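You operate a simulated robot arm through the tools that you are given. There is no shell and no other tool. Be economical: measure what you need, move in short steps, check, and stop when the job is done.

The job below is to be done with a simulated two-armed robot. You get a single attempt, and the scene is never put back.

## Task
Pick up the blue bottle with one hand, pass it to the other hand and put it on the right end of the near bench. Take the thick gold disc and put it on the long desk behind the black case. Pull the beige dryer lid open. Do these in any order. Set down upright: blue bottle.

It is judged by the outcome, as a careful person would: the job done as asked, and still so three seconds after it is handed in. It fails if anything else is knocked over, pushed out of place, dropped, spilled or broken. A push-on lid holds only when it is set on centred and level and pressed home; a screw cap is set on level and turned clockwise until tight.

## Robot
Two 7-joint arms with two-finger parallel grippers on one trunk, on a base that drives. Base frame: it is fixed to the floor where the robot stands at the start and does not move with it; the origin is under the middle of the robot, x ahead of it, y to its left, z up; the surface under the hand at the start is at about z = 800. Readings come in mm, rad, newtons and seconds.
The left shoulder is at the start at [80, 131, 947], the right one opposite. With the tool pointing down near the work surface each hand reaches from about 400 to 860 mm from the robot's upright axis, wherever it stands, measured 20 degrees to its own side. Places, roughly: beige dryer lid [-8100, 4000, 800]; long desk behind the black case (22x20 cm) [-4000, 1640, 800]; right end of the near bench [-1400, -800, 900]. Payload 1.57 kg a hand.
Tool frame (each hand has its own): the origin (TCP) lies between the finger pads and is the grasp point; the fingertips stand 30 mm ahead of it; z points along the fingers, y is the line along which they close. The gripper opens to 110 mm. The fingers are 24 mm wide and 12 mm thick; the gripper's body (48 by 112 mm) begins 78 mm behind the TCP.
Orientation is told as [roll, pitch, yaw] about the base's x, y, z axes, in that order, counted from this pose: with the fingers straight down and closing along the base's y, the tool's x points along the base's -x, its y along +y and its z along -z.

## Interface
- The arms move only by the tool play_rows. It takes "left_plan", "right_plan" or both (then of equal length, played together; a hand with none holds still); each is text: rows parted by semicolons, each of 7 numbers parted by spaces: the shift along the base's x, y, z in units of 150 mm (1.0 is 150 mm), then the turn, a rotation vector about the base's x, y, z in units of 180 degrees (1.0 is 180 degrees), then the gripper command, from -1 (shut) to 1 (fully open), values between in proportion. In form: dx dy dz rx ry rz claw; .... A call has 1 to 20 rows; each row is the pose to reach, as a shift and turn from the pose commanded when the call began. A call with a number of a shift or a turn outside -1 to 1 is refused whole. A row lasts 0.2 s, in which the tool goes at most 50 mm and 0.15 rad; a call with a longer step from one row to the next is refused whole, and so is a gripper value outside its range. Where a pose cannot be reached the arm comes as near as it can. A force on the tool above 40 N (or 10 N above the force at the start of the call, whichever is more), or a blocked arm, ends the call early, and 0.2 s more pass. Each finger travels about 108 mm/s and halts on what it meets, pressing with about 37 N; the grip force reading is that of the motor and also rises with nothing between the fingers. The clock runs only during rows and for 0.2 s after the last one: add rows that repeat a pose to give the fingers time. It gives the time, the measured TCP pose, the force on the tool (base axes), the opening and the grip force at its end, in the units of the frame above (readings bear some noise), with the torque about the TCP (base axes, N m) and any sound that the robot's microphone picked up, and new pictures: "show" is both (left out), scene, wrist or none (wrist: the cameras of the hands that moved).
- Cameras (640 x 400 px; columns grow to the right, rows downward): "scene" is now at [-50.5, 1.2, 1440.9]; the picture's right is [0.03, -1.00, 0.00], its down [-0.51, -0.01, -0.86] and it looks along [0.86, 0.02, -0.51] (base axes); focal length 293 px, centre (320, 200). "left" rides on the left gripper at [70, -16, -141] in its tool frame; the picture's right is [0.23, 0.97, 0.00], its down [-0.86, 0.20, -0.48] and it looks along [-0.47, 0.11, 0.88] (tool axes); focal length 222 px, centre (320, 200). "right" rides on the right gripper at [70, 16, -141] in its tool frame; the picture's right is [-0.23, 0.97, 0.00], its down [-0.86, -0.20, -0.48] and it looks along [-0.47, -0.11, 0.88] (tool axes); focal length 222 px, centre (320, 200).
- drive_base(legs): drives the robot by 1 to 6 legs, each [ahead, left, turn to the left] in mm, mm and rad, along the robot's own axes; the way and the turn of a leg run together, so that a leg with both is an arc; at most 1500 mm and 3.142 rad a leg. The arms and the cameras ride along, it lands a little off, and it stops where it bumps. It gives what a move gives, and a new picture of the scene camera.
- aim_head(pan, tilt): turns the head with the scene camera to pan (to the left, within 1.902 rad either way) and tilt (down, from -0.506 to 1.204), counted from straight ahead of the robot. It gives what a move gives, and a new picture of the scene camera.
- probe_pixels(camera, pixels): there is no depth. For up to 12 entries [column, row, z] of the newest picture of that camera ("zoom" is the newest enlarged one), the place [x, y] in the base frame at which the ray of that pixel passes the height z, good to about 2 mm, but the place of the scene camera against the robot may be out by one fixed shift of up to 18 mm in any direction. It takes no simulated time.
- zoom(camera, box): a new picture of the part [left, top, right, bottom] of that camera's present view, enlarged. It takes no simulated time.
- sign_off(): hands the job in; it is judged then, once.

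Keep the steps short. Do not move on a guess: measure, check each grasp and each placing, and mend mistakes. In all there are 110 turns and 260 pictures (those below and enlarged ones count). Leave the grippers open and the arms clear of the work at the hand-in unless told otherwise, and finish with a single line.

The tools are called after ">>>" by a JSON object that holds its "method" and its "body". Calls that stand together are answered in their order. play_rows: Moves the arms, as the interface text tells. Its arguments: {"type":"object","properties":{"left_plan":{"type":"string"},"right_plan":{"type":"string"},"show":{"type":"string","enum":["both","scene","wrist","none"]}},"required":[]} The other tools are called the same way: drive_base (legs) drives the base; aim_head (pan, tilt) turns the head that bears the scene camera; probe_pixels (camera, pixels) gives the place at which the rays of pixels pass given heights; zoom (camera, box) takes an enlarged picture of a part of a camera's view; sign_off () hands the job in.

At the start:

```text
t: 0.0
left_ee_pos: [672.8, 184.2, 1102.6]
left_tool_rot: [0.001, 0.0, 0.001]
left_ft_force: [-0.3, 0.6, 0.9]
left_moment: [0.0, 0.0, -0.03]
left_grip_width: 110.1
left_finger_force: 0.0
right_ee_pos: [508.5, -197.9, 1033.8]
right_tool_rot: [0.0, 0.0, -0.001]
right_ft_force: [0.3, 0.3, 0.3]
right_moment: [0.0, 0.03, 0.01]
right_grip_width: 110.1
right_finger_force: 0.1
robot x, y, heading: [0.4, -0.6, -0.005]
head pan, tilt: [0.026, 0.539]
```

scene: 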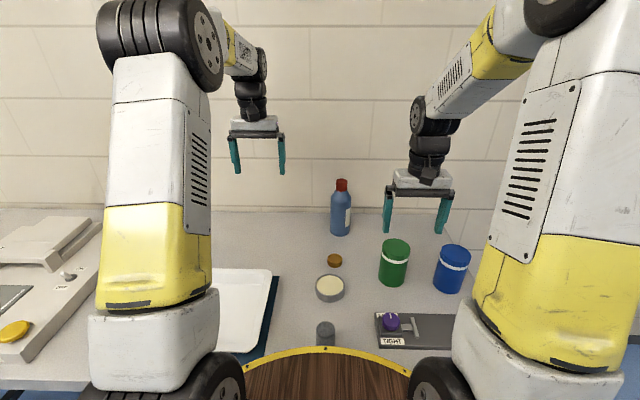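
right: 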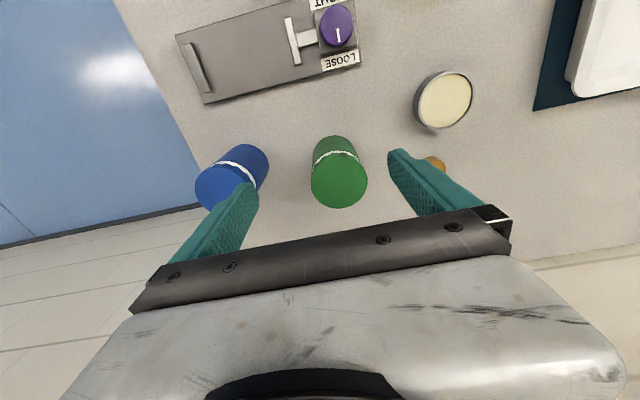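
left: 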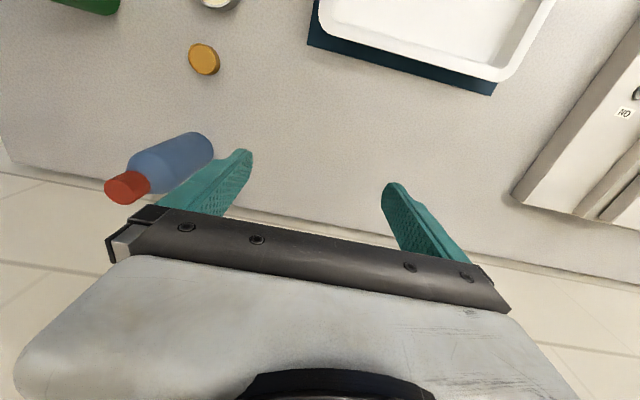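

I see the blue bottle with a red cap near (340,210), a gold disc near (334,260), and another gold thing at (14,330) on a device. I'll zoom in and measure.

>>> {"method": "zoom", "body": {"camera": "scene", "box": [240, 160, 480, 350]}}

>>> {"method": "probe_pixels", "body": {"camera": "scene", "pixels": [[341, 234, 800], [342, 180, 1000], [334, 266, 800], [334, 260, 815], [327, 260, 815], [342, 260, 815], [330, 235, 800], [351, 235, 800]]}}

>>> {"method": "probe_pixels", "body": {"camera": "left", "pixels": [[204, 58, 820], [204, 58, 800], [204, 150, 800], [127, 188, 1000]]}}

>>> {"method": "zoom", "body": {"camera": "left", "box": [80, 20, 280, 220]}}

>>> {"method": "aim_head", "body": {"pan": 0.9, "tilt": 0.5}}

```text
2.11 times, centred on (360, 255) of scene
```

zoom: 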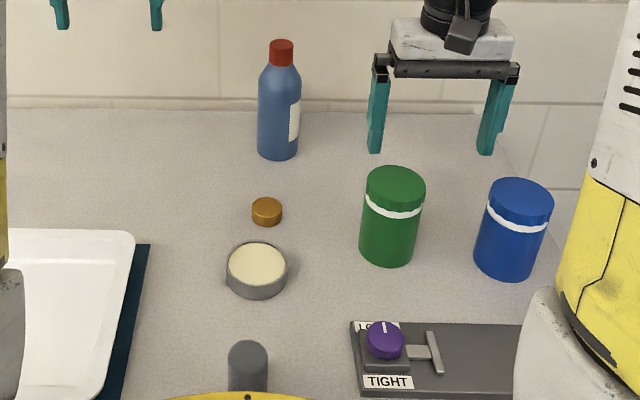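

```text
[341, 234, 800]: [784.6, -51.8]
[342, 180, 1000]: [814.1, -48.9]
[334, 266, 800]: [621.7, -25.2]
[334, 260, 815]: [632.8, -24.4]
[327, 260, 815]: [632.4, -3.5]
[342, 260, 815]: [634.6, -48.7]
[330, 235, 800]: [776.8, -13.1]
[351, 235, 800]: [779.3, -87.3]
```

```text
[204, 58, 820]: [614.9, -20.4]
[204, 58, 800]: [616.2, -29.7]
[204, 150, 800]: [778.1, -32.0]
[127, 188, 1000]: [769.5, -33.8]
```

```text
2.00 times, centred on (180, 120) of left
```

zoom: 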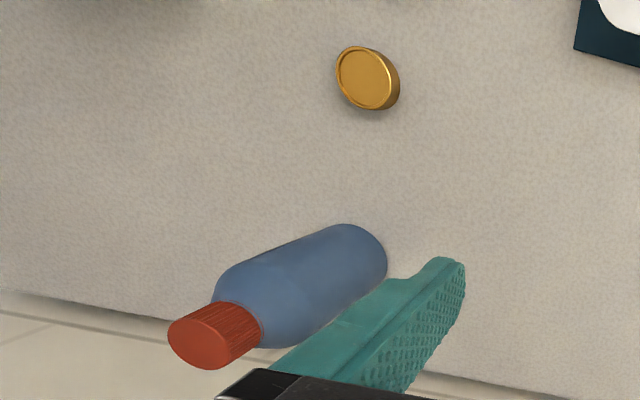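

```text
t: 1.2
left_ee_pos: [672.9, 183.2, 1103.2]
left_tool_rot: [0.0, -0.001, 0.0]
left_ft_force: [0.2, -0.4, 0.9]
left_moment: [-0.01, 0.0, -0.01]
left_grip_width: 110.0
left_finger_force: 0.1
right_ee_pos: [507.7, -197.8, 1034.5]
right_tool_rot: [0.0, 0.0, 0.001]
right_ft_force: [-0.6, 0.0, -0.3]
right_moment: [0.02, -0.01, -0.02]
right_grip_width: 110.0
right_finger_force: 0.0
robot x, y, heading: [-0.9, -1.9, 0.003]
head pan, tilt: [0.901, 0.499]
```

scene: 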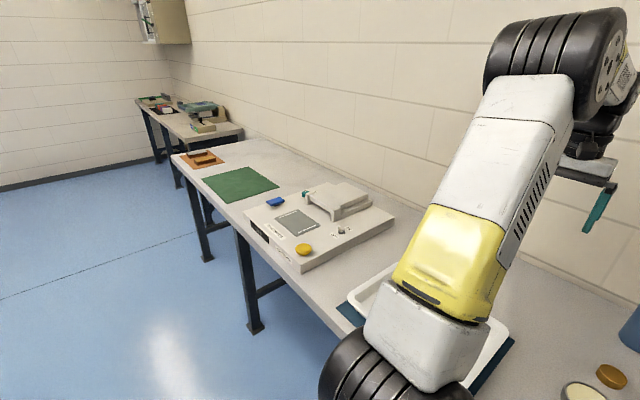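

The gold part on the device looks like a button. I'll look around the room before deciding where the other places are.

>>> {"method": "aim_head", "body": {"pan": 1.9, "tilt": 0.25}}

>>> {"method": "aim_head", "body": {"pan": -1.9, "tilt": 0.3}}

>>> {"method": "aim_head", "body": {"pan": -0.1, "tilt": 0.75}}

```text
t: 2.5
left_ee_pos: [672.1, 183.4, 1103.1]
left_tool_rot: [-0.001, 0.0, -0.001]
left_ft_force: [0.6, 0.3, -0.9]
left_moment: [0.01, 0.0, 0.0]
left_grip_width: 110.1
left_finger_force: 0.0
right_ee_pos: [508.0, -198.1, 1035.2]
right_tool_rot: [0.0, 0.0, 0.0]
right_ft_force: [0.4, -1.0, -0.5]
right_moment: [0.02, -0.02, 0.01]
right_grip_width: 110.1
right_finger_force: 0.2
robot x, y, heading: [-0.4, 2.3, 0.008]
head pan, tilt: [1.901, 0.25]
```

scene: 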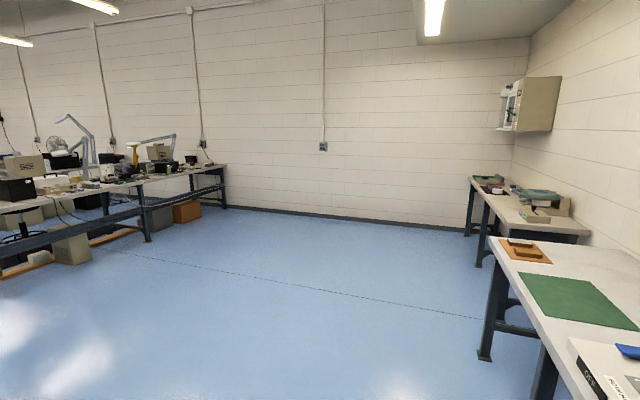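

```text
t: 5.6
left_ee_pos: [672.6, 184.0, 1102.7]
left_tool_rot: [0.002, 0.001, 0.001]
left_ft_force: [0.1, -0.5, 1.0]
left_moment: [-0.01, 0.01, 0.0]
left_grip_width: 110.1
left_finger_force: 0.0
right_ee_pos: [508.5, -199.0, 1035.4]
right_tool_rot: [0.0, 0.001, 0.001]
right_ft_force: [0.1, 0.1, -0.2]
right_moment: [0.03, -0.01, 0.02]
right_grip_width: 109.8
right_finger_force: 0.1
robot x, y, heading: [1.6, 0.4, -0.001]
head pan, tilt: [-1.901, 0.3]
```

scene: 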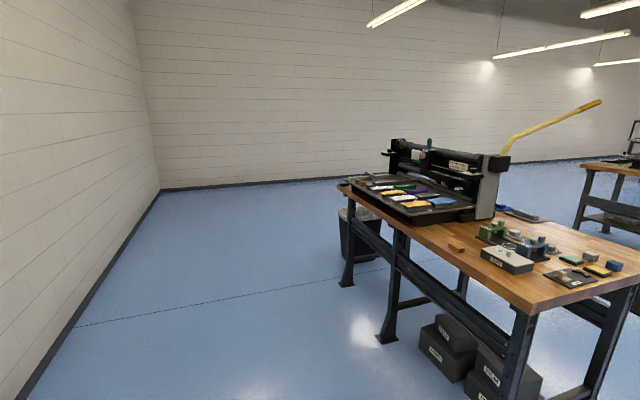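

```text
t: 7.4
left_ee_pos: [672.6, 183.7, 1103.6]
left_tool_rot: [0.0, 0.001, 0.0]
left_ft_force: [0.7, 0.9, 1.0]
left_moment: [-0.03, 0.03, 0.0]
left_grip_width: 109.9
left_finger_force: 0.2
right_ee_pos: [508.5, -197.6, 1033.9]
right_tool_rot: [0.0, 0.0, -0.001]
right_ft_force: [-0.7, -0.2, 0.0]
right_moment: [-0.03, 0.01, -0.01]
right_grip_width: 110.2
right_finger_force: 0.2
robot x, y, heading: [0.0, 3.4, -0.003]
head pan, tilt: [-0.099, 0.75]
```

scene: 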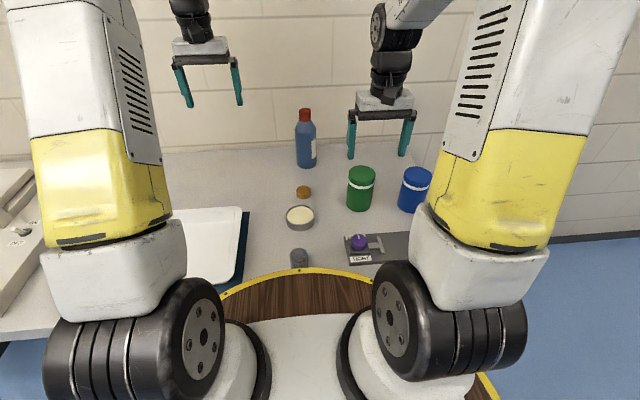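

Comparing the scene and wrist cameras, the scene camera is out by about +18 mm in x. The bottle is near (797,-40), about 200 mm tall. My plan is for the left hand to take the body at a tilt, the right hand to take the cap from above, and then the left to take the disc. First I'll tilt the left hand and stand it off behind the bottle.

>>> {"method": "play_rows", "body": {"left_plan": "-0.03 -0.12 -0.12 -0.0083 -0.0376 -0.016 1; -0.06 -0.25 -0.25 -0.0167 -0.0751 -0.032 1; -0.08 -0.37 -0.37 -0.025 -0.1127 -0.048 1; -0.11 -0.5 -0.5 -0.0333 -0.1503 -0.064 1; -0.14 -0.62 -0.62 -0.0416 -0.1878 -0.08 1; -0.17 -0.75 -0.75 -0.05 -0.2254 -0.096 1; -0.19 -0.87 -0.87 -0.0583 -0.263 -0.112 1; -0.22 -1 -1 -0.0666 -0.3005 -0.128 1; -0.22 -1 -1 -0.0666 -0.3005 -0.128 1"}}

```text
t: 9.4
left_ee_pos: [638.5, 34.4, 953.1]
left_tool_rot: [0.001, -0.961, -0.437]
left_ft_force: [0.2, 0.2, -0.2]
left_moment: [0.01, 0.01, 0.0]
left_grip_width: 110.0
left_finger_force: 0.0
right_ee_pos: [508.7, -197.6, 1034.3]
right_tool_rot: [0.0, -0.001, 0.001]
right_ft_force: [0.4, 0.0, -0.8]
right_moment: [-0.04, -0.01, -0.01]
right_grip_width: 110.1
right_finger_force: 0.0
robot x, y, heading: [-0.8, -1.2, 0.0]
head pan, tilt: [-0.099, 0.75]
```

scene: 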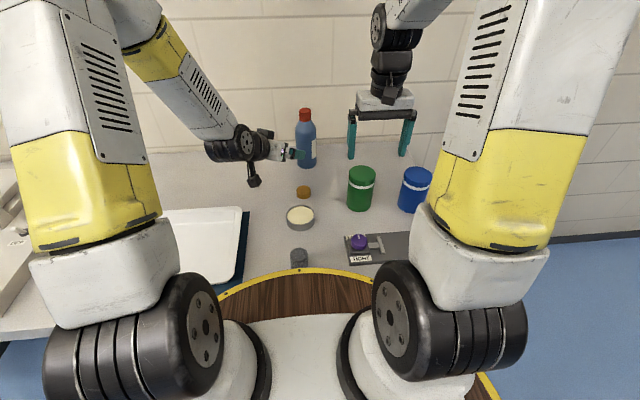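
left: 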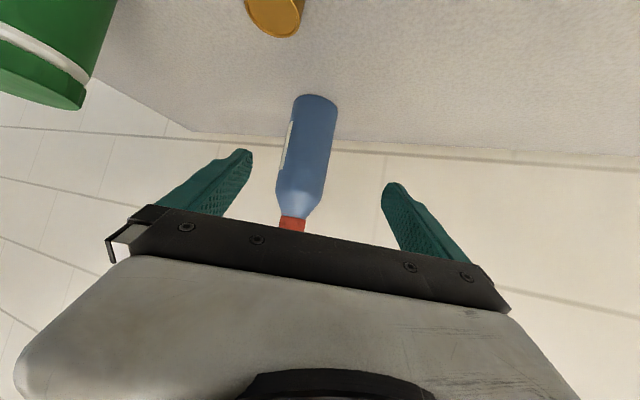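

The bottle lies between the fingers in the wrist view. I'll measure its base at the upper edge of that picture, around (315,97).

>>> {"method": "probe_pixels", "body": {"camera": "left", "pixels": [[315, 95, 800], [294, 102, 800], [337, 105, 800], [282, 172, 900], [328, 175, 900], [306, 170, 860], [274, 35, 800], [275, 36, 822]]}}

>>> {"method": "zoom", "body": {"camera": "left", "box": [220, 60, 400, 240]}}

```text
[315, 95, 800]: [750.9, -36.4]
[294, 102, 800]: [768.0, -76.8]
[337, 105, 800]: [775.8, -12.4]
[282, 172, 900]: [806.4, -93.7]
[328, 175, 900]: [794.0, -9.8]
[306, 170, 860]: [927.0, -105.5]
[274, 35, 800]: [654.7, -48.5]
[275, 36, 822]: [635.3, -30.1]
```

```text
2.22 times, centred on (310, 150) of left
```

zoom: 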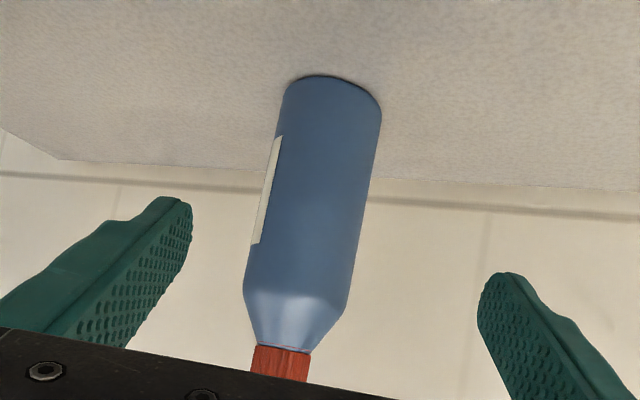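

The bottle axis comes out near (778,-49), radius about 33. I'll shift sideways to line up and lower to z≈865, about 110 mm short of it.

>>> {"method": "play_rows", "body": {"left_plan": "0.1 -0.1 -0.15 0 0 0 1; 0.2 -0.2 -0.35 0 0 0 1; 0.257 -0.245 -0.5 0 0 0 1; 0.257 -0.245 -0.584 0 0 0 1; 0.257 -0.245 -0.584 0 0 0 1"}}

```text
t: 10.6
left_ee_pos: [676.9, -3.7, 864.5]
left_tool_rot: [0.0, -0.959, -0.436]
left_ft_force: [-0.2, -1.3, 0.1]
left_moment: [0.01, -0.04, -0.03]
left_grip_width: 110.3
left_finger_force: 0.1
right_ee_pos: [508.5, -198.0, 1035.9]
right_tool_rot: [0.0, 0.0, -0.001]
right_ft_force: [0.6, -0.6, 0.5]
right_moment: [0.0, 0.0, 0.02]
right_grip_width: 110.0
right_finger_force: 0.0
robot x, y, heading: [2.7, 0.9, -0.002]
head pan, tilt: [-0.099, 0.75]
```

scene: 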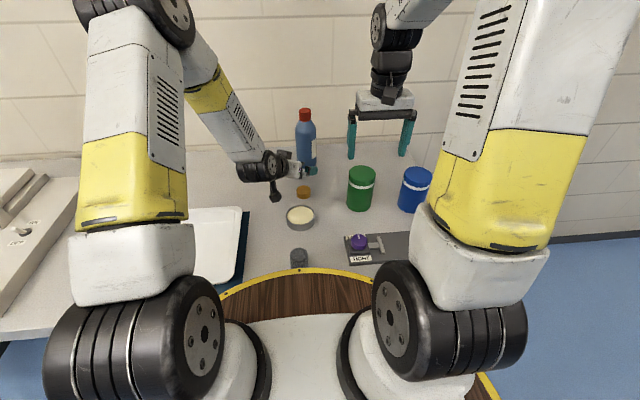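
left: 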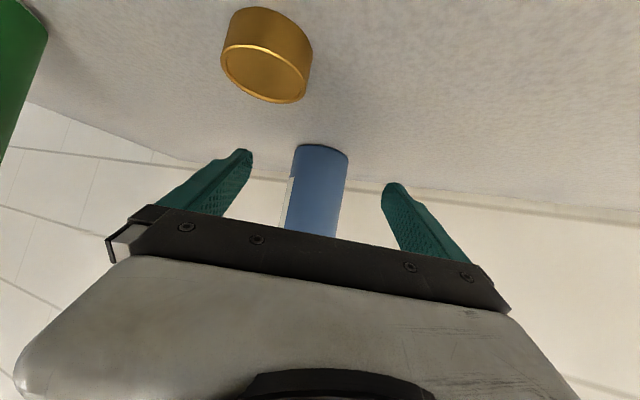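

The bottle is centred between the fingers at about (320,150). I'll recheck its near edge.

>>> {"method": "probe_pixels", "body": {"camera": "left", "pixels": [[320, 144, 800], [293, 152, 800], [348, 156, 800], [268, 75, 822], [268, 40, 800]]}}

```text
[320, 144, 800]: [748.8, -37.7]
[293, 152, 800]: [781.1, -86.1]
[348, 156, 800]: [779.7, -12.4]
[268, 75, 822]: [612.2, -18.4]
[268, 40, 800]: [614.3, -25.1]
```

Centre confirmed at (779,-50). I'll advance onto it and close.

>>> {"method": "play_rows", "body": {"left_plan": "0.167 -0.078 0 0 0 0 1; 0.334 -0.156 0 0 0 0 1; 0.5 -0.234 0 0 0 0 1; 0.667 -0.312 0 0 0 0 1; 0.667 -0.312 0 0 0 0 1; 0.667 -0.312 0 0 0 0 -1; 0.667 -0.312 0 0 0 0 -1; 0.667 -0.312 0 0 0 0 -1"}}

```text
t: 12.4
left_ee_pos: [776.7, -50.5, 865.6]
left_tool_rot: [-0.001, -0.96, -0.436]
left_ft_force: [1.0, 0.9, 0.0]
left_moment: [0.18, -0.13, 0.01]
left_grip_width: 67.2
left_finger_force: 37.6
right_ee_pos: [508.5, -198.3, 1035.9]
right_tool_rot: [-0.001, 0.001, 0.002]
right_ft_force: [0.6, 0.0, -0.4]
right_moment: [0.0, -0.01, -0.02]
right_grip_width: 110.1
right_finger_force: 0.1
robot x, y, heading: [0.2, -1.9, -0.005]
head pan, tilt: [-0.099, 0.75]
```

scene: 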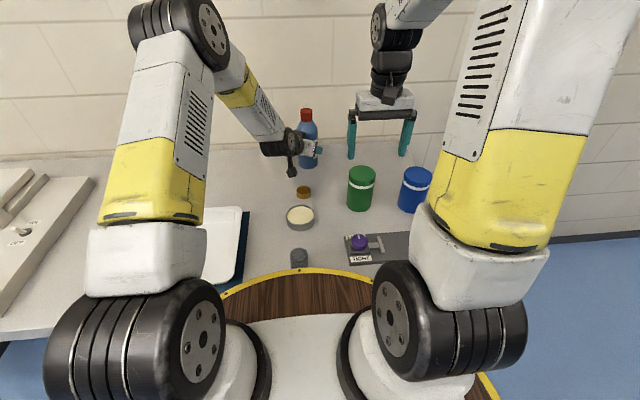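
left: 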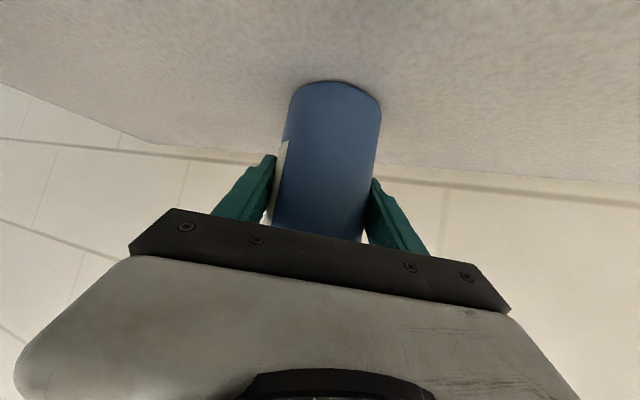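

Gripped at 67 mm with 37 N. I'll lift the bottle about 80 mm and draw it back, while the right hand rises to z≈1180.

>>> {"method": "play_rows", "body": {"left_plan": "0 0 0.1 0 0 0 -1; 0 0 0.25 0 0 0 -1; -0.1 0 0.4 0 0 0 -1; -0.3 0 0.53 0 0 0 -1; -0.5 0 0.53 0 0 0 -1; -0.7 0 0.53 0 0 0 -1; -0.8 0 0.53 0 0 0 -1; -0.8 0 0.53 0 0 0 -1", "right_plan": "0 0 0.15 0 0 0 1; 0 0 0.3 0 0 0 1; 0 0 0.5 0 0 0 1; 0 0 0.7 0 0 0 1; 0 0 0.85 0 0 0 1; 0 0 0.97 0 0 0 1; 0 0 0.97 0 0 0 1; 0 0 0.97 0 0 0 1"}}

```text
t: 14.2
left_ee_pos: [656.4, -49.8, 944.6]
left_tool_rot: [0.0, -0.961, -0.437]
left_ft_force: [0.2, -0.4, -5.9]
left_moment: [-0.01, 0.0, 0.01]
left_grip_width: 67.1
left_finger_force: 37.1
right_ee_pos: [508.9, -198.5, 1181.4]
right_tool_rot: [0.0, -0.003, 0.0]
right_ft_force: [1.6, -0.4, -0.5]
right_moment: [-0.03, 0.02, 0.02]
right_grip_width: 110.1
right_finger_force: 0.1
robot x, y, heading: [-2.6, -0.3, -0.001]
head pan, tilt: [-0.099, 0.75]
```

scene: 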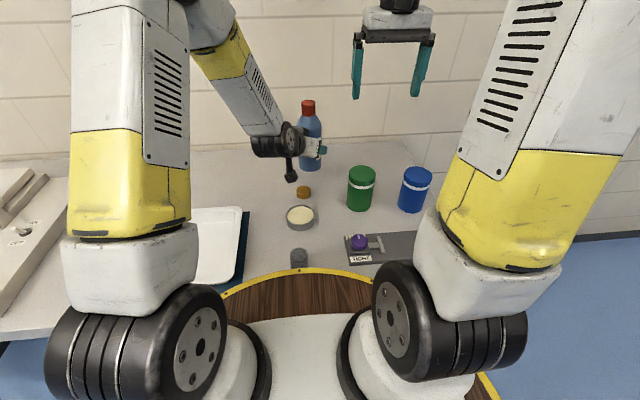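
right: 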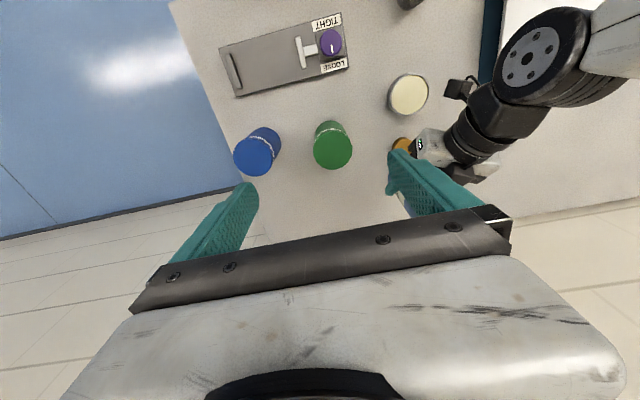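
left: 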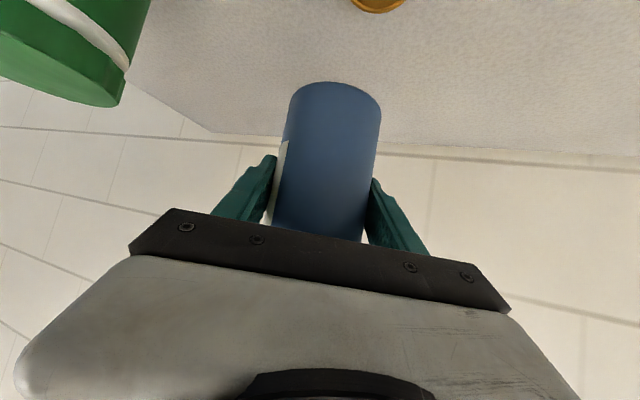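

The bottle is held, weighing about 0.6 kg, with its axis near (658,-50) and its cap top near z≈1076. I'll move the open right hand over it at z≈1180.

>>> {"method": "play_rows", "body": {"right_plan": "0.14 0.14 0.03 0 0 0 1; 0.28 0.28 0.06 0 0 0 1; 0.42 0.42 0.08 0 0 0 1; 0.56 0.56 0.08 0 0 0 1; 0.7 0.7 0.08 0 0 0 1; 0.85 0.85 0.08 0 0 0 1; 0.995 0.985 0.08 0 0 0 1; 0.995 0.985 0.08 0 0 0 1; 0.995 0.985 0.08 0 0 0 1"}}

>>> {"method": "aim_head", "body": {"pan": -0.05, "tilt": 0.4}}

```text
t: 16.2
left_ee_pos: [656.7, -49.8, 945.0]
left_tool_rot: [0.0, -0.96, -0.437]
left_ft_force: [-0.2, -0.1, -4.2]
left_moment: [-0.05, 0.03, 0.03]
left_grip_width: 67.0
left_finger_force: 36.7
right_ee_pos: [655.7, -51.6, 1191.8]
right_tool_rot: [-0.001, 0.001, 0.0]
right_ft_force: [-0.4, -0.1, -0.9]
right_moment: [-0.01, -0.01, 0.0]
right_grip_width: 110.0
right_finger_force: 0.1
robot x, y, heading: [-0.4, -0.9, -0.001]
head pan, tilt: [-0.099, 0.75]
```

scene: 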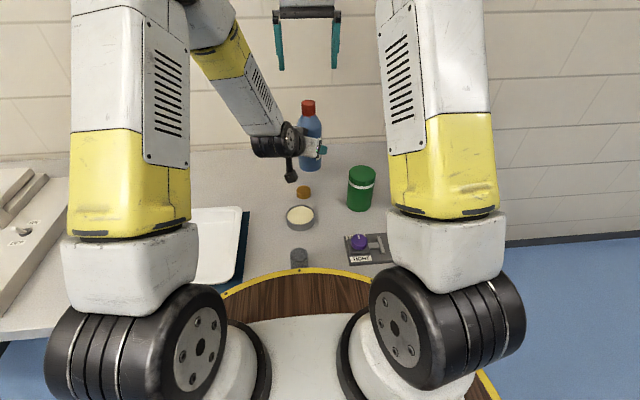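
right: 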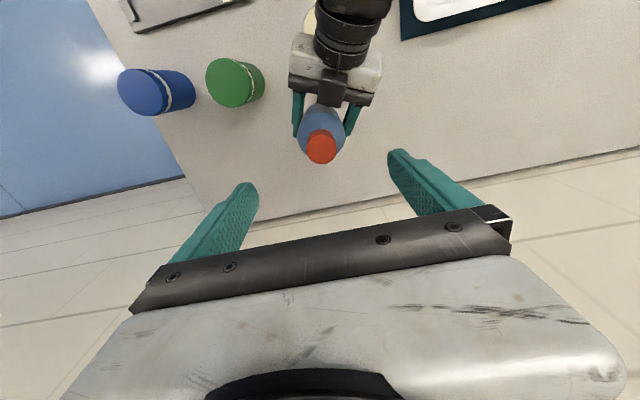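

```text
t: 17.0
left_ee_pos: [655.8, -49.0, 945.1]
left_tool_rot: [0.001, -0.961, -0.435]
left_ft_force: [-0.1, -0.4, -3.5]
left_moment: [0.02, 0.0, 0.0]
left_grip_width: 67.2
left_finger_force: 36.8
right_ee_pos: [656.6, -52.0, 1191.6]
right_tool_rot: [0.0, 0.0, 0.0]
right_ft_force: [0.1, 0.2, 0.0]
right_moment: [-0.01, -0.01, 0.01]
right_grip_width: 109.9
right_finger_force: 0.1
robot x, y, heading: [3.0, -2.9, -0.003]
head pan, tilt: [-0.051, 0.4]
```

scene: 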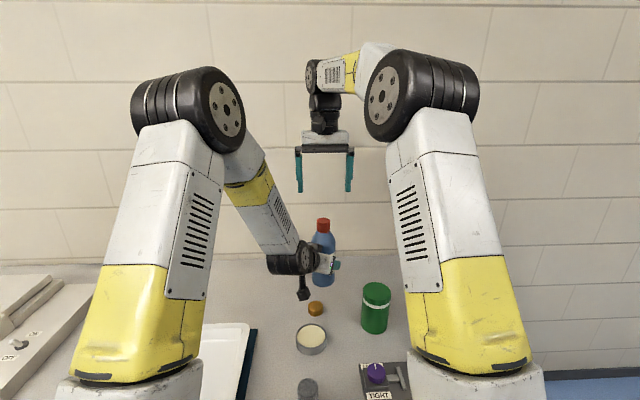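

>>> {"method": "probe_pixels", "body": {"camera": "right", "pixels": [[321, 148, 1076], [321, 148, 1060], [310, 148, 1076], [335, 148, 1076]]}}

>>> {"method": "probe_pixels", "body": {"camera": "scene", "pixels": [[323, 219, 1076], [323, 219, 1060], [323, 219, 1090], [323, 231, 1030], [323, 231, 1040], [323, 231, 1050]]}}

>>> {"method": "zoom", "body": {"camera": "scene", "box": [260, 130, 400, 310]}}

>>> {"method": "zoom", "body": {"camera": "right", "box": [260, 80, 380, 200]}}

```text
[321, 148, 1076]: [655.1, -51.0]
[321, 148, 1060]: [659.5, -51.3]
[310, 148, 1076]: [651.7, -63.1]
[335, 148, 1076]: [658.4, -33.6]
```

```text
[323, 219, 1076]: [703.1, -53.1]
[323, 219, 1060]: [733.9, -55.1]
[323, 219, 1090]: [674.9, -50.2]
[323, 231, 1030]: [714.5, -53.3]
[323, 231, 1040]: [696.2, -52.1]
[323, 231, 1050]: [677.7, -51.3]
```

```text
2.22 times, centred on (330, 220) of scene
```

zoom: 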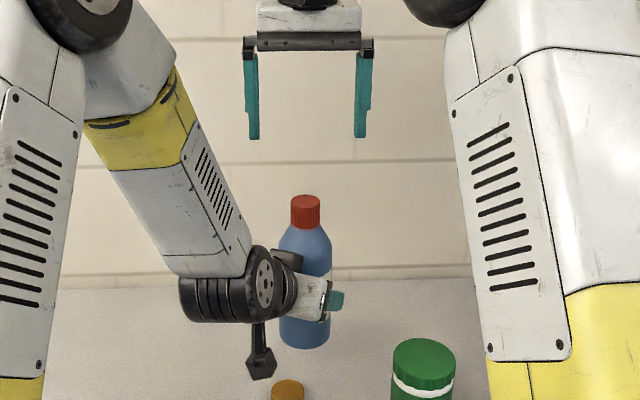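

```text
3.33 times, centred on (320, 140) of right
```

zoom: 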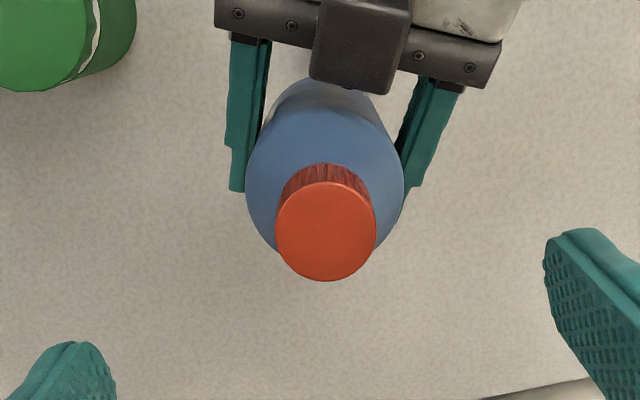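

Cap top measures (655,-51), in line with the right hand at (656,-52). The cap is short and the shoulder flares below it, so I'll bring the fingertips to about z 1052 (TCP 1082) and close on the cap.

>>> {"method": "play_rows", "body": {"right_plan": "0 0 -0.2 0 0 0 1; 0 0 -0.4 0 0 0 1; 0 0 -0.6 0 0 0 1; 0 0 -0.727 0 0 0 1; 0 0 -0.727 0 0 0 1"}}

>>> {"method": "zoom", "body": {"camera": "scene", "box": [260, 150, 400, 290]}}

```text
t: 18.2
left_ee_pos: [656.4, -49.9, 945.5]
left_tool_rot: [0.001, -0.96, -0.438]
left_ft_force: [0.0, -0.7, -4.6]
left_moment: [0.04, 0.0, 0.02]
left_grip_width: 67.3
left_finger_force: 37.2
right_ee_pos: [655.8, -50.8, 1082.6]
right_tool_rot: [-0.002, -0.001, -0.001]
right_ft_force: [0.3, 0.4, 0.0]
right_moment: [0.0, 0.01, 0.05]
right_grip_width: 110.3
right_finger_force: 0.1
robot x, y, heading: [-1.5, -3.3, -0.001]
head pan, tilt: [-0.051, 0.4]
```

scene: 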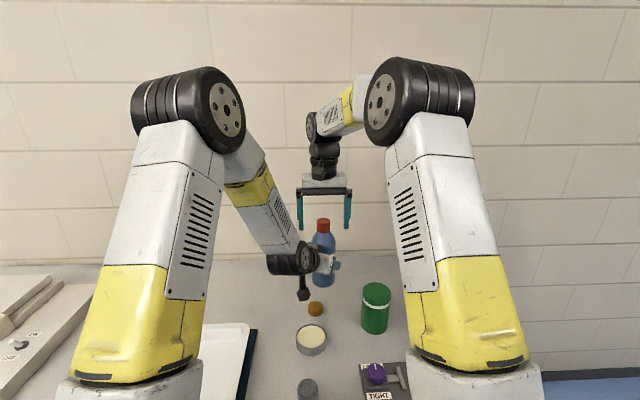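
right: 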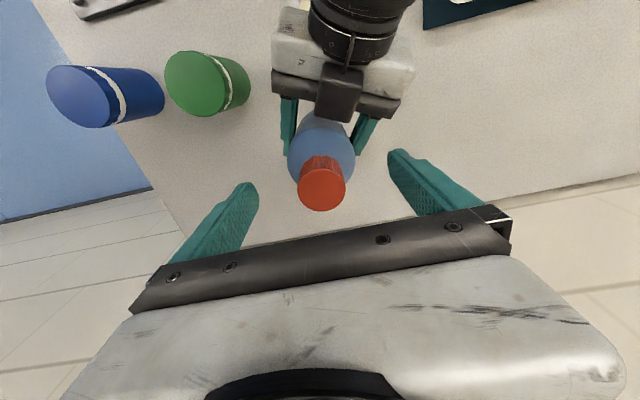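

```text
2.86 times, centred on (330, 220) of scene
```

zoom: 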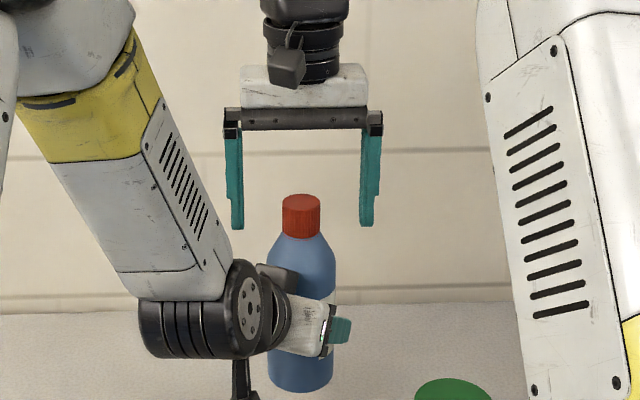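

The fingertips overlap the cap by about 25 mm and stop about 10 mm above its lower edge. I'll go 5 mm lower and close.

>>> {"method": "play_rows", "body": {"right_plan": "0 0 -0.033 0 0 0 1; 0 0 -0.033 0 0 0 0; 0 0 -0.033 0 0 0 -1; 0 0 -0.033 0 0 0 -1; 0 0 -0.033 0 0 0 -1; 0 0 -0.033 0 0 0 -1"}}

```text
t: 19.6
left_ee_pos: [657.6, -49.6, 944.8]
left_tool_rot: [-0.001, -0.96, -0.437]
left_ft_force: [0.8, -0.8, -4.9]
left_moment: [0.21, 0.09, -0.2]
left_grip_width: 67.1
left_finger_force: 37.8
right_ee_pos: [657.5, -49.0, 1078.0]
right_tool_rot: [0.0, 0.0, 0.0]
right_ft_force: [-0.4, 1.7, 0.5]
right_moment: [0.04, 0.06, 0.17]
right_grip_width: 35.1
right_finger_force: 37.3
robot x, y, heading: [-2.5, 1.2, 0.003]
head pan, tilt: [-0.051, 0.4]
```

scene: 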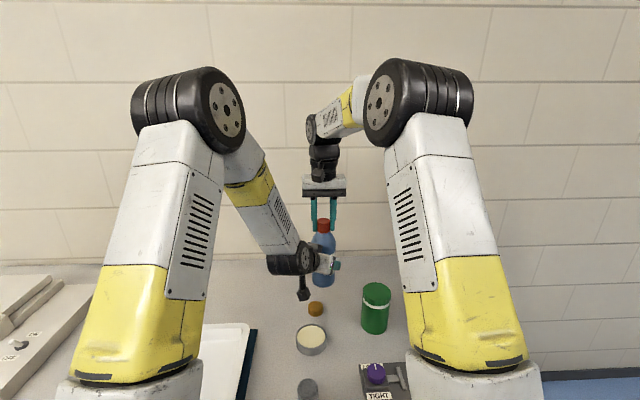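
right: 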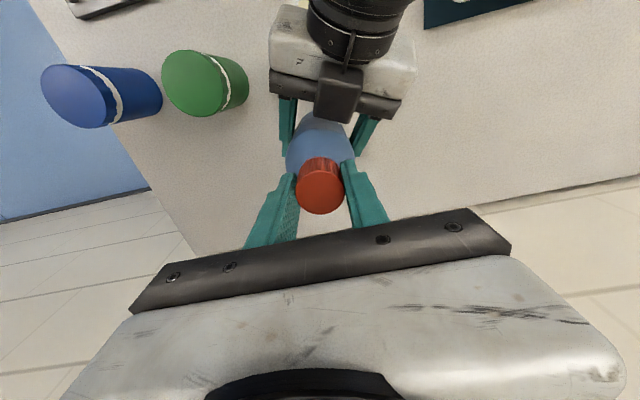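

The right hand grips the cap at 35 mm with 37 N. I'll open the left and back it out along its approach line.

>>> {"method": "play_rows", "body": {"left_plan": "0 0 0 0 0 0 1; 0 0 0 0 0 0 1; 0 0 0 0 0 0 1; -0.15 0.07 0 0 0 0 1; -0.35 0.163 0 0 0 0 1; -0.55 0.256 0 0 0 0 1; -0.785 0.366 0 0 0 0 1; -0.785 0.366 0 0 0 0 1"}}

```text
t: 21.4
left_ee_pos: [541.5, 5.2, 944.0]
left_tool_rot: [-0.001, -0.958, -0.436]
left_ft_force: [0.9, 0.8, 0.2]
left_moment: [0.02, 0.01, -0.02]
left_grip_width: 110.0
left_finger_force: 0.1
right_ee_pos: [657.4, -49.6, 1077.8]
right_tool_rot: [0.001, 0.0, -0.001]
right_ft_force: [0.5, 0.9, -0.5]
right_moment: [-0.01, 0.0, -0.01]
right_grip_width: 34.8
right_finger_force: 37.4
robot x, y, heading: [-0.4, 2.1, 0.002]
head pan, tilt: [-0.051, 0.4]
```

scene: 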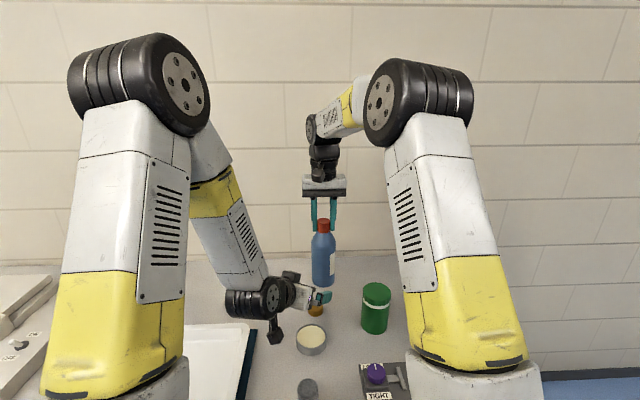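
left: 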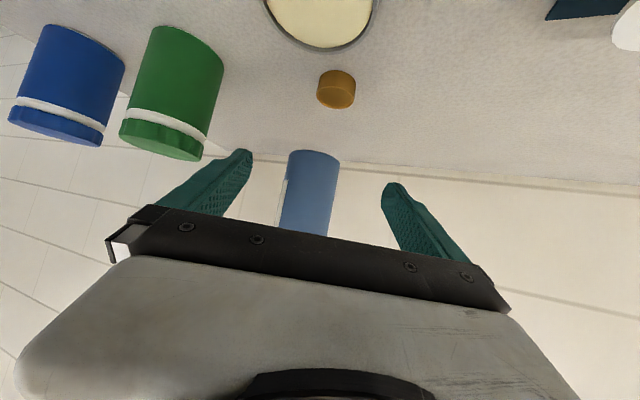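

The bottle is in the right hand. I'll lift it away to the right and turn the left hand back to pointing down above the disc area.

>>> {"method": "play_rows", "body": {"left_plan": "0 0.05 0 0 0 0 1; 0 0.1 0.05 0 0 0 1; 0 0.15 0.1 0.0083 0.0376 0.016 1; 0.05 0.2 0.15 0.0167 0.0751 0.032 1; 0.1 0.2 0.2 0.025 0.1127 0.048 1; 0.15 0.2 0.25 0.0333 0.1503 0.064 1; 0.2 0.2 0.3 0.0416 0.1878 0.08 1; 0.25 0.2 0.35 0.05 0.2254 0.096 1; 0.3 0.2 0.35 0.0583 0.263 0.112 1; 0.35 0.2 0.35 0.0666 0.3005 0.128 1; 0.35 0.2 0.35 0.0666 0.3005 0.128 1", "right_plan": "0 0 0.1 0 0 0 -1; 0 0 0.25 0 0 0 -1; 0 -0.1 0.4 0 0 0 -1; 0 -0.25 0.5 0 0 0 -1; -0.05 -0.4 0.5 0 0 0 -1; -0.15 -0.55 0.5 0 0 0 -1; -0.25 -0.7 0.5 0 0 0 -1; -0.35 -0.85 0.5 0 0 0 -1; -0.4 -0.95 0.5 0 0 0 -1; -0.4 -1 0.5 0 0 0 -1; -0.4 -1 0.5 0 0 0 -1"}}

```text
t: 23.8
left_ee_pos: [594.1, 35.5, 997.1]
left_tool_rot: [-0.001, 0.001, 0.0]
left_ft_force: [-0.3, 1.3, -0.8]
left_moment: [0.03, 0.02, -0.01]
left_grip_width: 110.1
left_finger_force: 0.0
left hand out of reach, approached as far as the arm can: row 1, 2
right_ee_pos: [598.1, -201.0, 1152.9]
right_tool_rot: [-0.001, 0.0, -0.001]
right_ft_force: [-0.4, -0.6, -4.8]
right_moment: [0.03, -0.06, -0.01]
right_grip_width: 34.8
right_finger_force: 37.0
robot x, y, heading: [3.4, -1.9, 0.002]
head pan, tilt: [-0.051, 0.4]
```

scene: 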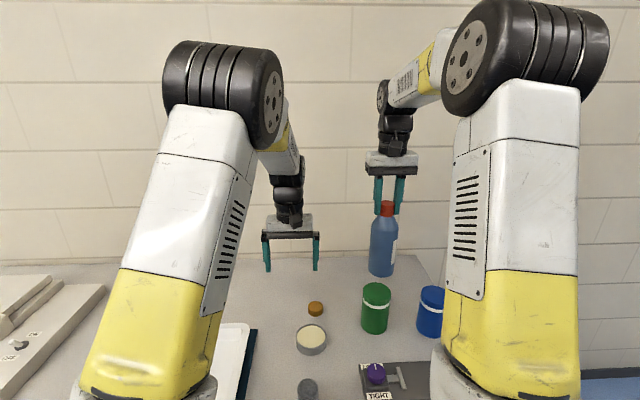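
right: 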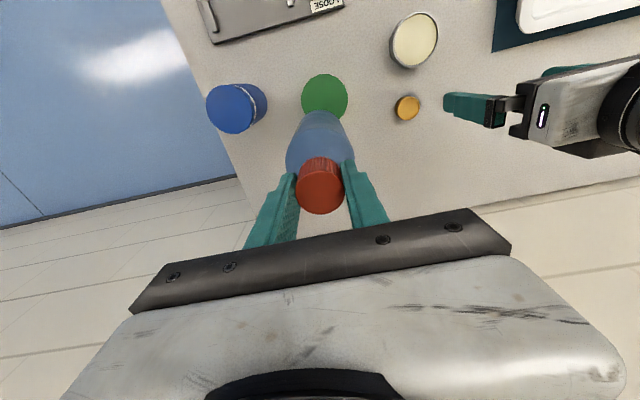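
left: 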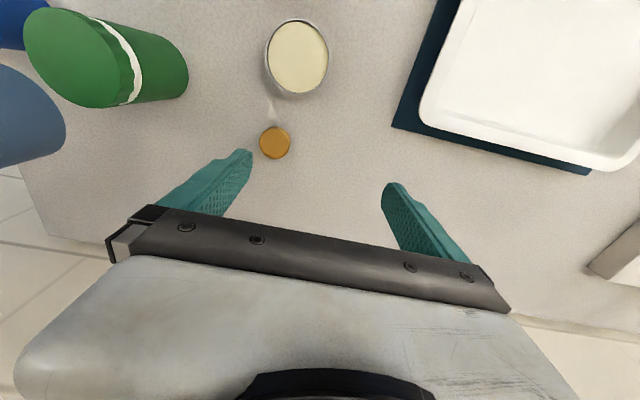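

The bottle hangs upright in the right hand (-4.8 N). Now I'll measure the disc at (275,142) in the left view.

>>> {"method": "probe_pixels", "body": {"camera": "left", "pixels": [[275, 140, 822], [275, 142, 811], [260, 142, 822], [290, 142, 822], [275, 126, 822], [275, 158, 800]]}}

>>> {"method": "zoom", "body": {"camera": "left", "box": [235, 100, 315, 180]}}

```text
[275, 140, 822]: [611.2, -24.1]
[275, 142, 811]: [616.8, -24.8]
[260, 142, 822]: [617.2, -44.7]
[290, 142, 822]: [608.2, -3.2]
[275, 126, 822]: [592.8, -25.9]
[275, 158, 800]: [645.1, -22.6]
```

```text
5.00 times, centred on (275, 140) of left
```

zoom: 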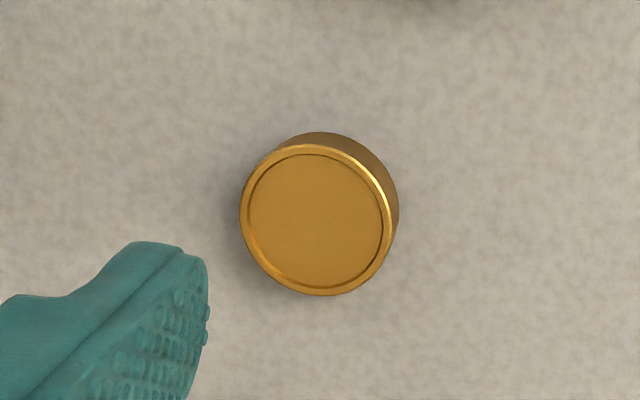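

The disc is about 42 mm across, centred near (616,-24), top at about z 822. I'll move over it at z≈900 and recheck.

>>> {"method": "play_rows", "body": {"left_plan": "0.05 -0.13 -0.1 0 0 0 1; 0.1 -0.26 -0.3 0 0 0 1; 0.147 -0.398 -0.5 0 0 0 1; 0.147 -0.398 -0.647 0 0 0 1; 0.147 -0.398 -0.647 0 0 0 1", "show": "wrist"}}

```text
t: 25.0
left_ee_pos: [615.3, -24.6, 899.6]
left_tool_rot: [0.001, 0.0, 0.0]
left_ft_force: [0.1, -1.1, 0.8]
left_moment: [0.02, 0.0, 0.0]
left_grip_width: 110.0
left_finger_force: 0.2
right_ee_pos: [599.4, -201.7, 1152.3]
right_tool_rot: [0.0, -0.001, 0.001]
right_ft_force: [-0.2, -0.5, -4.1]
right_moment: [-0.04, 0.0, -0.01]
right_grip_width: 34.9
right_finger_force: 37.0
robot x, y, heading: [-1.5, 4.2, -0.004]
head pan, tilt: [-0.051, 0.4]
```

left: 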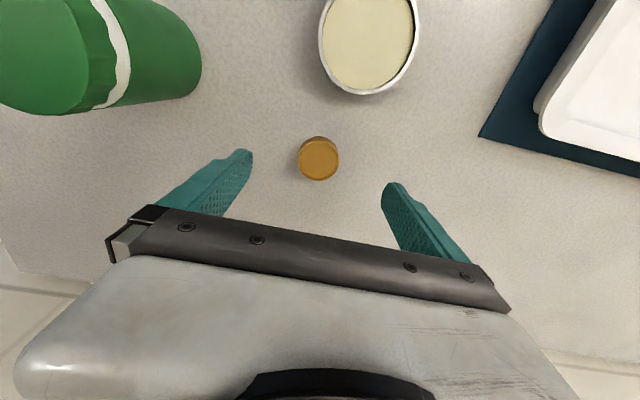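

>>> {"method": "probe_pixels", "body": {"camera": "left", "pixels": [[319, 158, 822], [319, 158, 815], [299, 158, 820], [340, 158, 820]]}}

```text
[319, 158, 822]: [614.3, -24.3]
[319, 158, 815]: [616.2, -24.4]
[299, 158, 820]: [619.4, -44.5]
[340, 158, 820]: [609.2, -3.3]
```

It's centred at (615,-24). I'll lower to z≈834 and close.

>>> {"method": "play_rows", "body": {"left_plan": "0 0 -0.2 0 0 0 1; 0 0 -0.35 0 0 0 1; 0 0 -0.435 0 0 0 1; 0 0 -0.435 0 0 0 1; 0 0 -0.435 0 0 0 -1; 0 0 -0.435 0 0 0 -1; 0 0 -0.435 0 0 0 -1; 0 0 -0.435 0 0 0 -1", "show": "wrist"}}

```text
t: 26.8
left_ee_pos: [612.7, -25.8, 833.3]
left_tool_rot: [0.001, 0.0, -0.001]
left_ft_force: [-0.5, 0.5, 0.3]
left_moment: [0.0, 0.0, 0.01]
left_grip_width: 41.9
left_finger_force: 36.4
right_ee_pos: [597.1, -200.3, 1153.5]
right_tool_rot: [0.0, -0.001, 0.001]
right_ft_force: [1.1, 0.3, -4.3]
right_moment: [0.01, 0.02, 0.0]
right_grip_width: 34.3
right_finger_force: 37.3
robot x, y, heading: [-2.4, -1.0, -0.002]
head pan, tilt: [-0.051, 0.4]
```

left: 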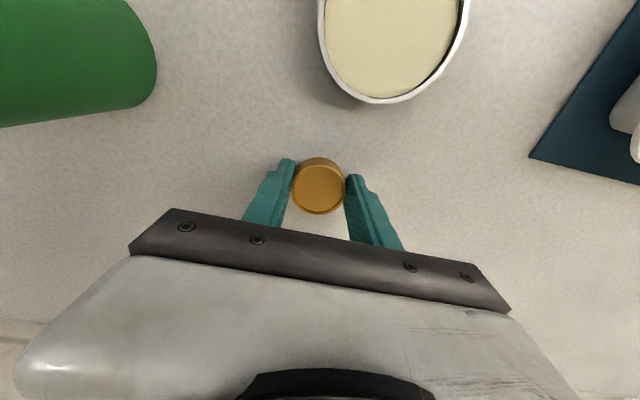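

Gripped at 42 mm. I'll lift it and draw both hands back for driving.

>>> {"method": "play_rows", "body": {"left_plan": "0 0 0.2 0 0 0 -1; 0 0 0.5 0 0 0 -1; 0 0 0.8 0 0 0 -1; 0 0.2 1 0 0 0 -1; -0.2 0.45 1 0 0 0 -1; -0.4 0.7 1 0 0 0 -1; -0.55 1 1 0 0 0 -1; -0.7 1 1 0 0 0 -1; -0.7 1 1 0 0 0 -1", "right_plan": "0 0 0 0 0 0 -1; -0.1 0 0 0 0 0 -1; -0.25 0 0 0 0 0 -1; -0.4 0 0 0 0 0 -1; -0.55 0 0 0 0 0 -1; -0.7 0 0 0 0 0 -1; -0.8 0 0 0 0 0 -1; -0.8 0 0 0 0 0 -1; -0.8 0 0 0 0 0 -1"}}

```text
refused: row 7 steps farther than a row can; nothing moved
```

>>> {"method": "play_rows", "body": {"left_plan": "0 0 0.2 0 0 0 -1; 0 0 0.5 0 0 0 -1; 0 0 0.8 0 0 0 -1; 0 0.2 1 0 0 0 -1; -0.15 0.4 1 0 0 0 -1; -0.3 0.6 1 0 0 0 -1; -0.45 0.8 1 0 0 0 -1; -0.6 1 1 0 0 0 -1; -0.7 1 1 0 0 0 -1; -0.7 1 1 0 0 0 -1", "right_plan": "0 0 0 0 0 0 -1; -0.1 0 0 0 0 0 -1; -0.25 0 0 0 0 0 -1; -0.4 0 0 0 0 0 -1; -0.55 0 0 0 0 0 -1; -0.7 0 0 0 0 0 -1; -0.8 0 0 0 0 0 -1; -0.8 0 0 0 0 0 -1; -0.8 0 0 0 0 0 -1; -0.8 0 0 0 0 0 -1"}}

>>> {"method": "aim_head", "body": {"pan": -1.6, "tilt": 0.55}}

```text
t: 29.0
left_ee_pos: [510.1, 126.7, 985.8]
left_tool_rot: [-0.001, -0.001, 0.0]
left_ft_force: [-0.4, -0.5, -1.3]
left_moment: [0.01, -0.01, -0.02]
left_grip_width: 41.9
left_finger_force: 37.3
right_ee_pos: [479.2, -200.5, 1153.5]
right_tool_rot: [-0.001, 0.001, 0.001]
right_ft_force: [-0.7, -0.7, -4.4]
right_moment: [-0.01, 0.01, 0.0]
right_grip_width: 34.8
right_finger_force: 36.8
robot x, y, heading: [0.8, -1.2, -0.0]
head pan, tilt: [-0.051, 0.4]
```

scene: 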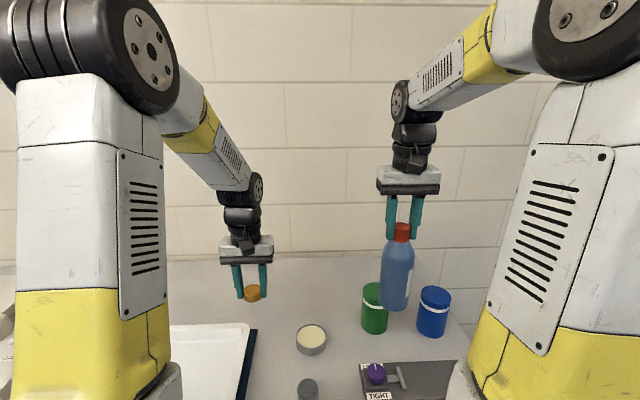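
right: 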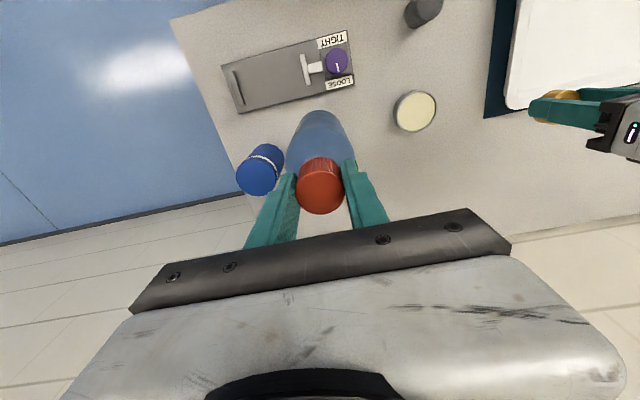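
left: 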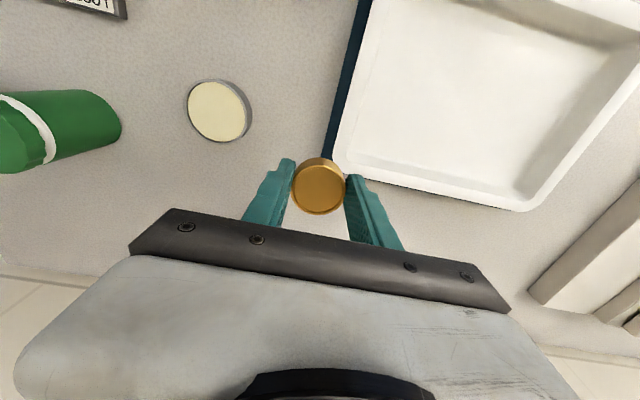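

```text
t: 30.6
left_ee_pos: [510.5, 126.2, 985.8]
left_tool_rot: [0.002, 0.001, 0.0]
left_ft_force: [-0.2, 0.0, -1.8]
left_moment: [0.02, 0.04, 0.0]
left_grip_width: 42.3
left_finger_force: 36.8
right_ee_pos: [476.9, -200.2, 1152.5]
right_tool_rot: [-0.001, 0.0, 0.001]
right_ft_force: [0.8, 0.4, -3.8]
right_moment: [-0.01, -0.02, 0.01]
right_grip_width: 34.5
right_finger_force: 37.0
robot x, y, heading: [0.7, -0.7, -0.005]
head pan, tilt: [-1.6, 0.55]
```

scene: 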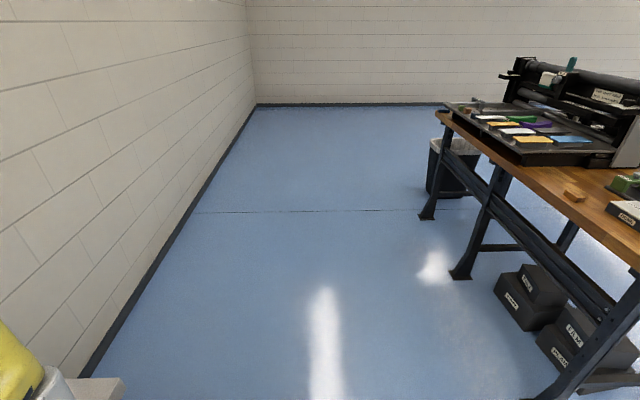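

Both items are held. I'll back off 350 mm from the desk, turn right towards the near bench, and look.

>>> {"method": "drive_base", "body": {"legs": [[-350, 0, 0], [0, 0, -2.4]]}}

>>> {"method": "aim_head", "body": {"pan": 0, "tilt": 0.45}}

```text
t: 38.6
left_ee_pos: [-636.6, -436.8, 984.9]
left_tool_rot: [-0.001, 0.001, -2.403]
left_ft_force: [-0.9, -0.2, -1.0]
left_moment: [0.0, 0.0, 0.04]
left_grip_width: 42.0
left_finger_force: 37.1
right_ee_pos: [-831.2, -173.5, 1154.0]
right_tool_rot: [0.001, -0.001, -2.4]
right_ft_force: [-0.1, 0.6, -4.4]
right_moment: [-0.02, 0.0, 0.01]
right_grip_width: 34.7
right_finger_force: 37.2
robot x, y, heading: [-346.9, -0.0, -2.402]
head pan, tilt: [-1.6, 0.55]
```

scene: 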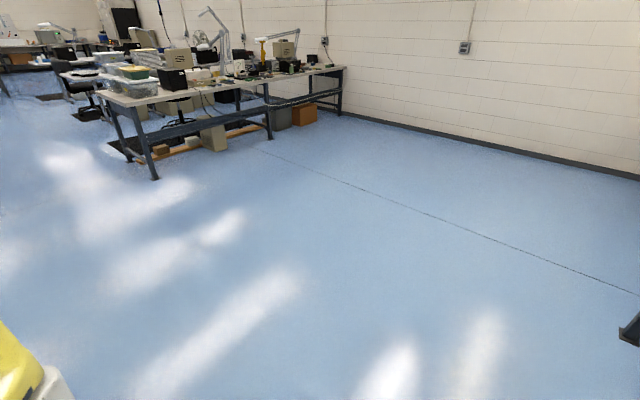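

```text
t: 40.2
left_ee_pos: [-635.6, -437.1, 986.8]
left_tool_rot: [0.0, 0.0, -2.4]
left_ft_force: [-0.1, -0.2, -0.6]
left_moment: [-0.01, 0.0, 0.0]
left_grip_width: 42.2
left_finger_force: 36.6
right_ee_pos: [-832.6, -173.6, 1152.8]
right_tool_rot: [0.0, 0.001, -2.402]
right_ft_force: [0.1, -0.1, -5.1]
right_moment: [0.02, 0.02, 0.0]
right_grip_width: 34.8
right_finger_force: 37.2
robot x, y, heading: [-343.4, -0.1, -2.401]
head pan, tilt: [0.0, 0.45]
```

scene: 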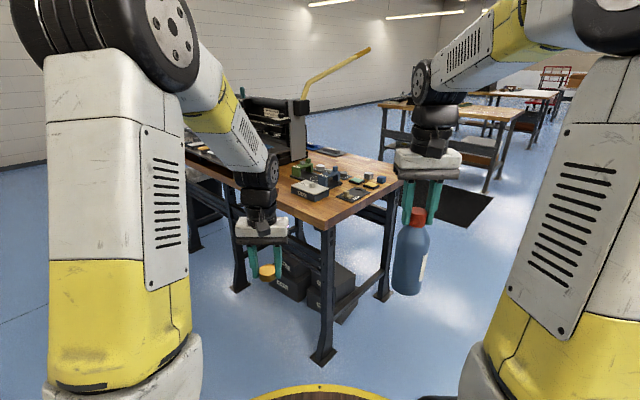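

The near bench's end is ahead, its near corner at (325,228), with small items on it. I'll zoom in and measure the free area.

>>> {"method": "zoom", "body": {"camera": "scene", "box": [240, 120, 420, 250]}}

>>> {"method": "probe_pixels", "body": {"camera": "scene", "pixels": [[325, 228, 900], [402, 182, 900], [312, 195, 900], [355, 198, 900], [380, 187, 900], [335, 208, 900], [318, 210, 900], [370, 195, 900]]}}

```text
3.08 times, centred on (330, 185) of scene
```

zoom: 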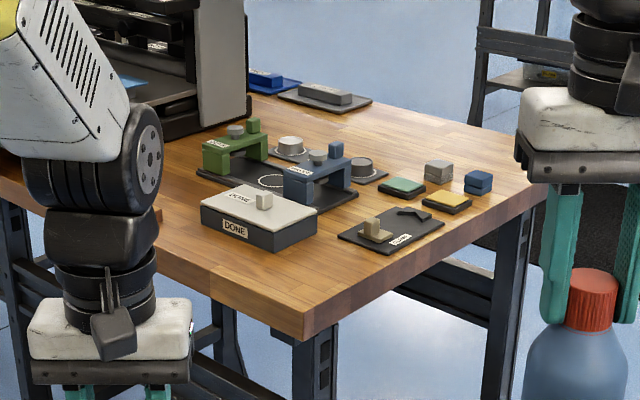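

```text
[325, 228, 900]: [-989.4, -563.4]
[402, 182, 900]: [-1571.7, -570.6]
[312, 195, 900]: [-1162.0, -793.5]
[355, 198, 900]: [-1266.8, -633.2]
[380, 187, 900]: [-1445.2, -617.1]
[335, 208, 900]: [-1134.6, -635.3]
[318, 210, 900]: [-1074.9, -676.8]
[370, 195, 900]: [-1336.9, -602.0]
```

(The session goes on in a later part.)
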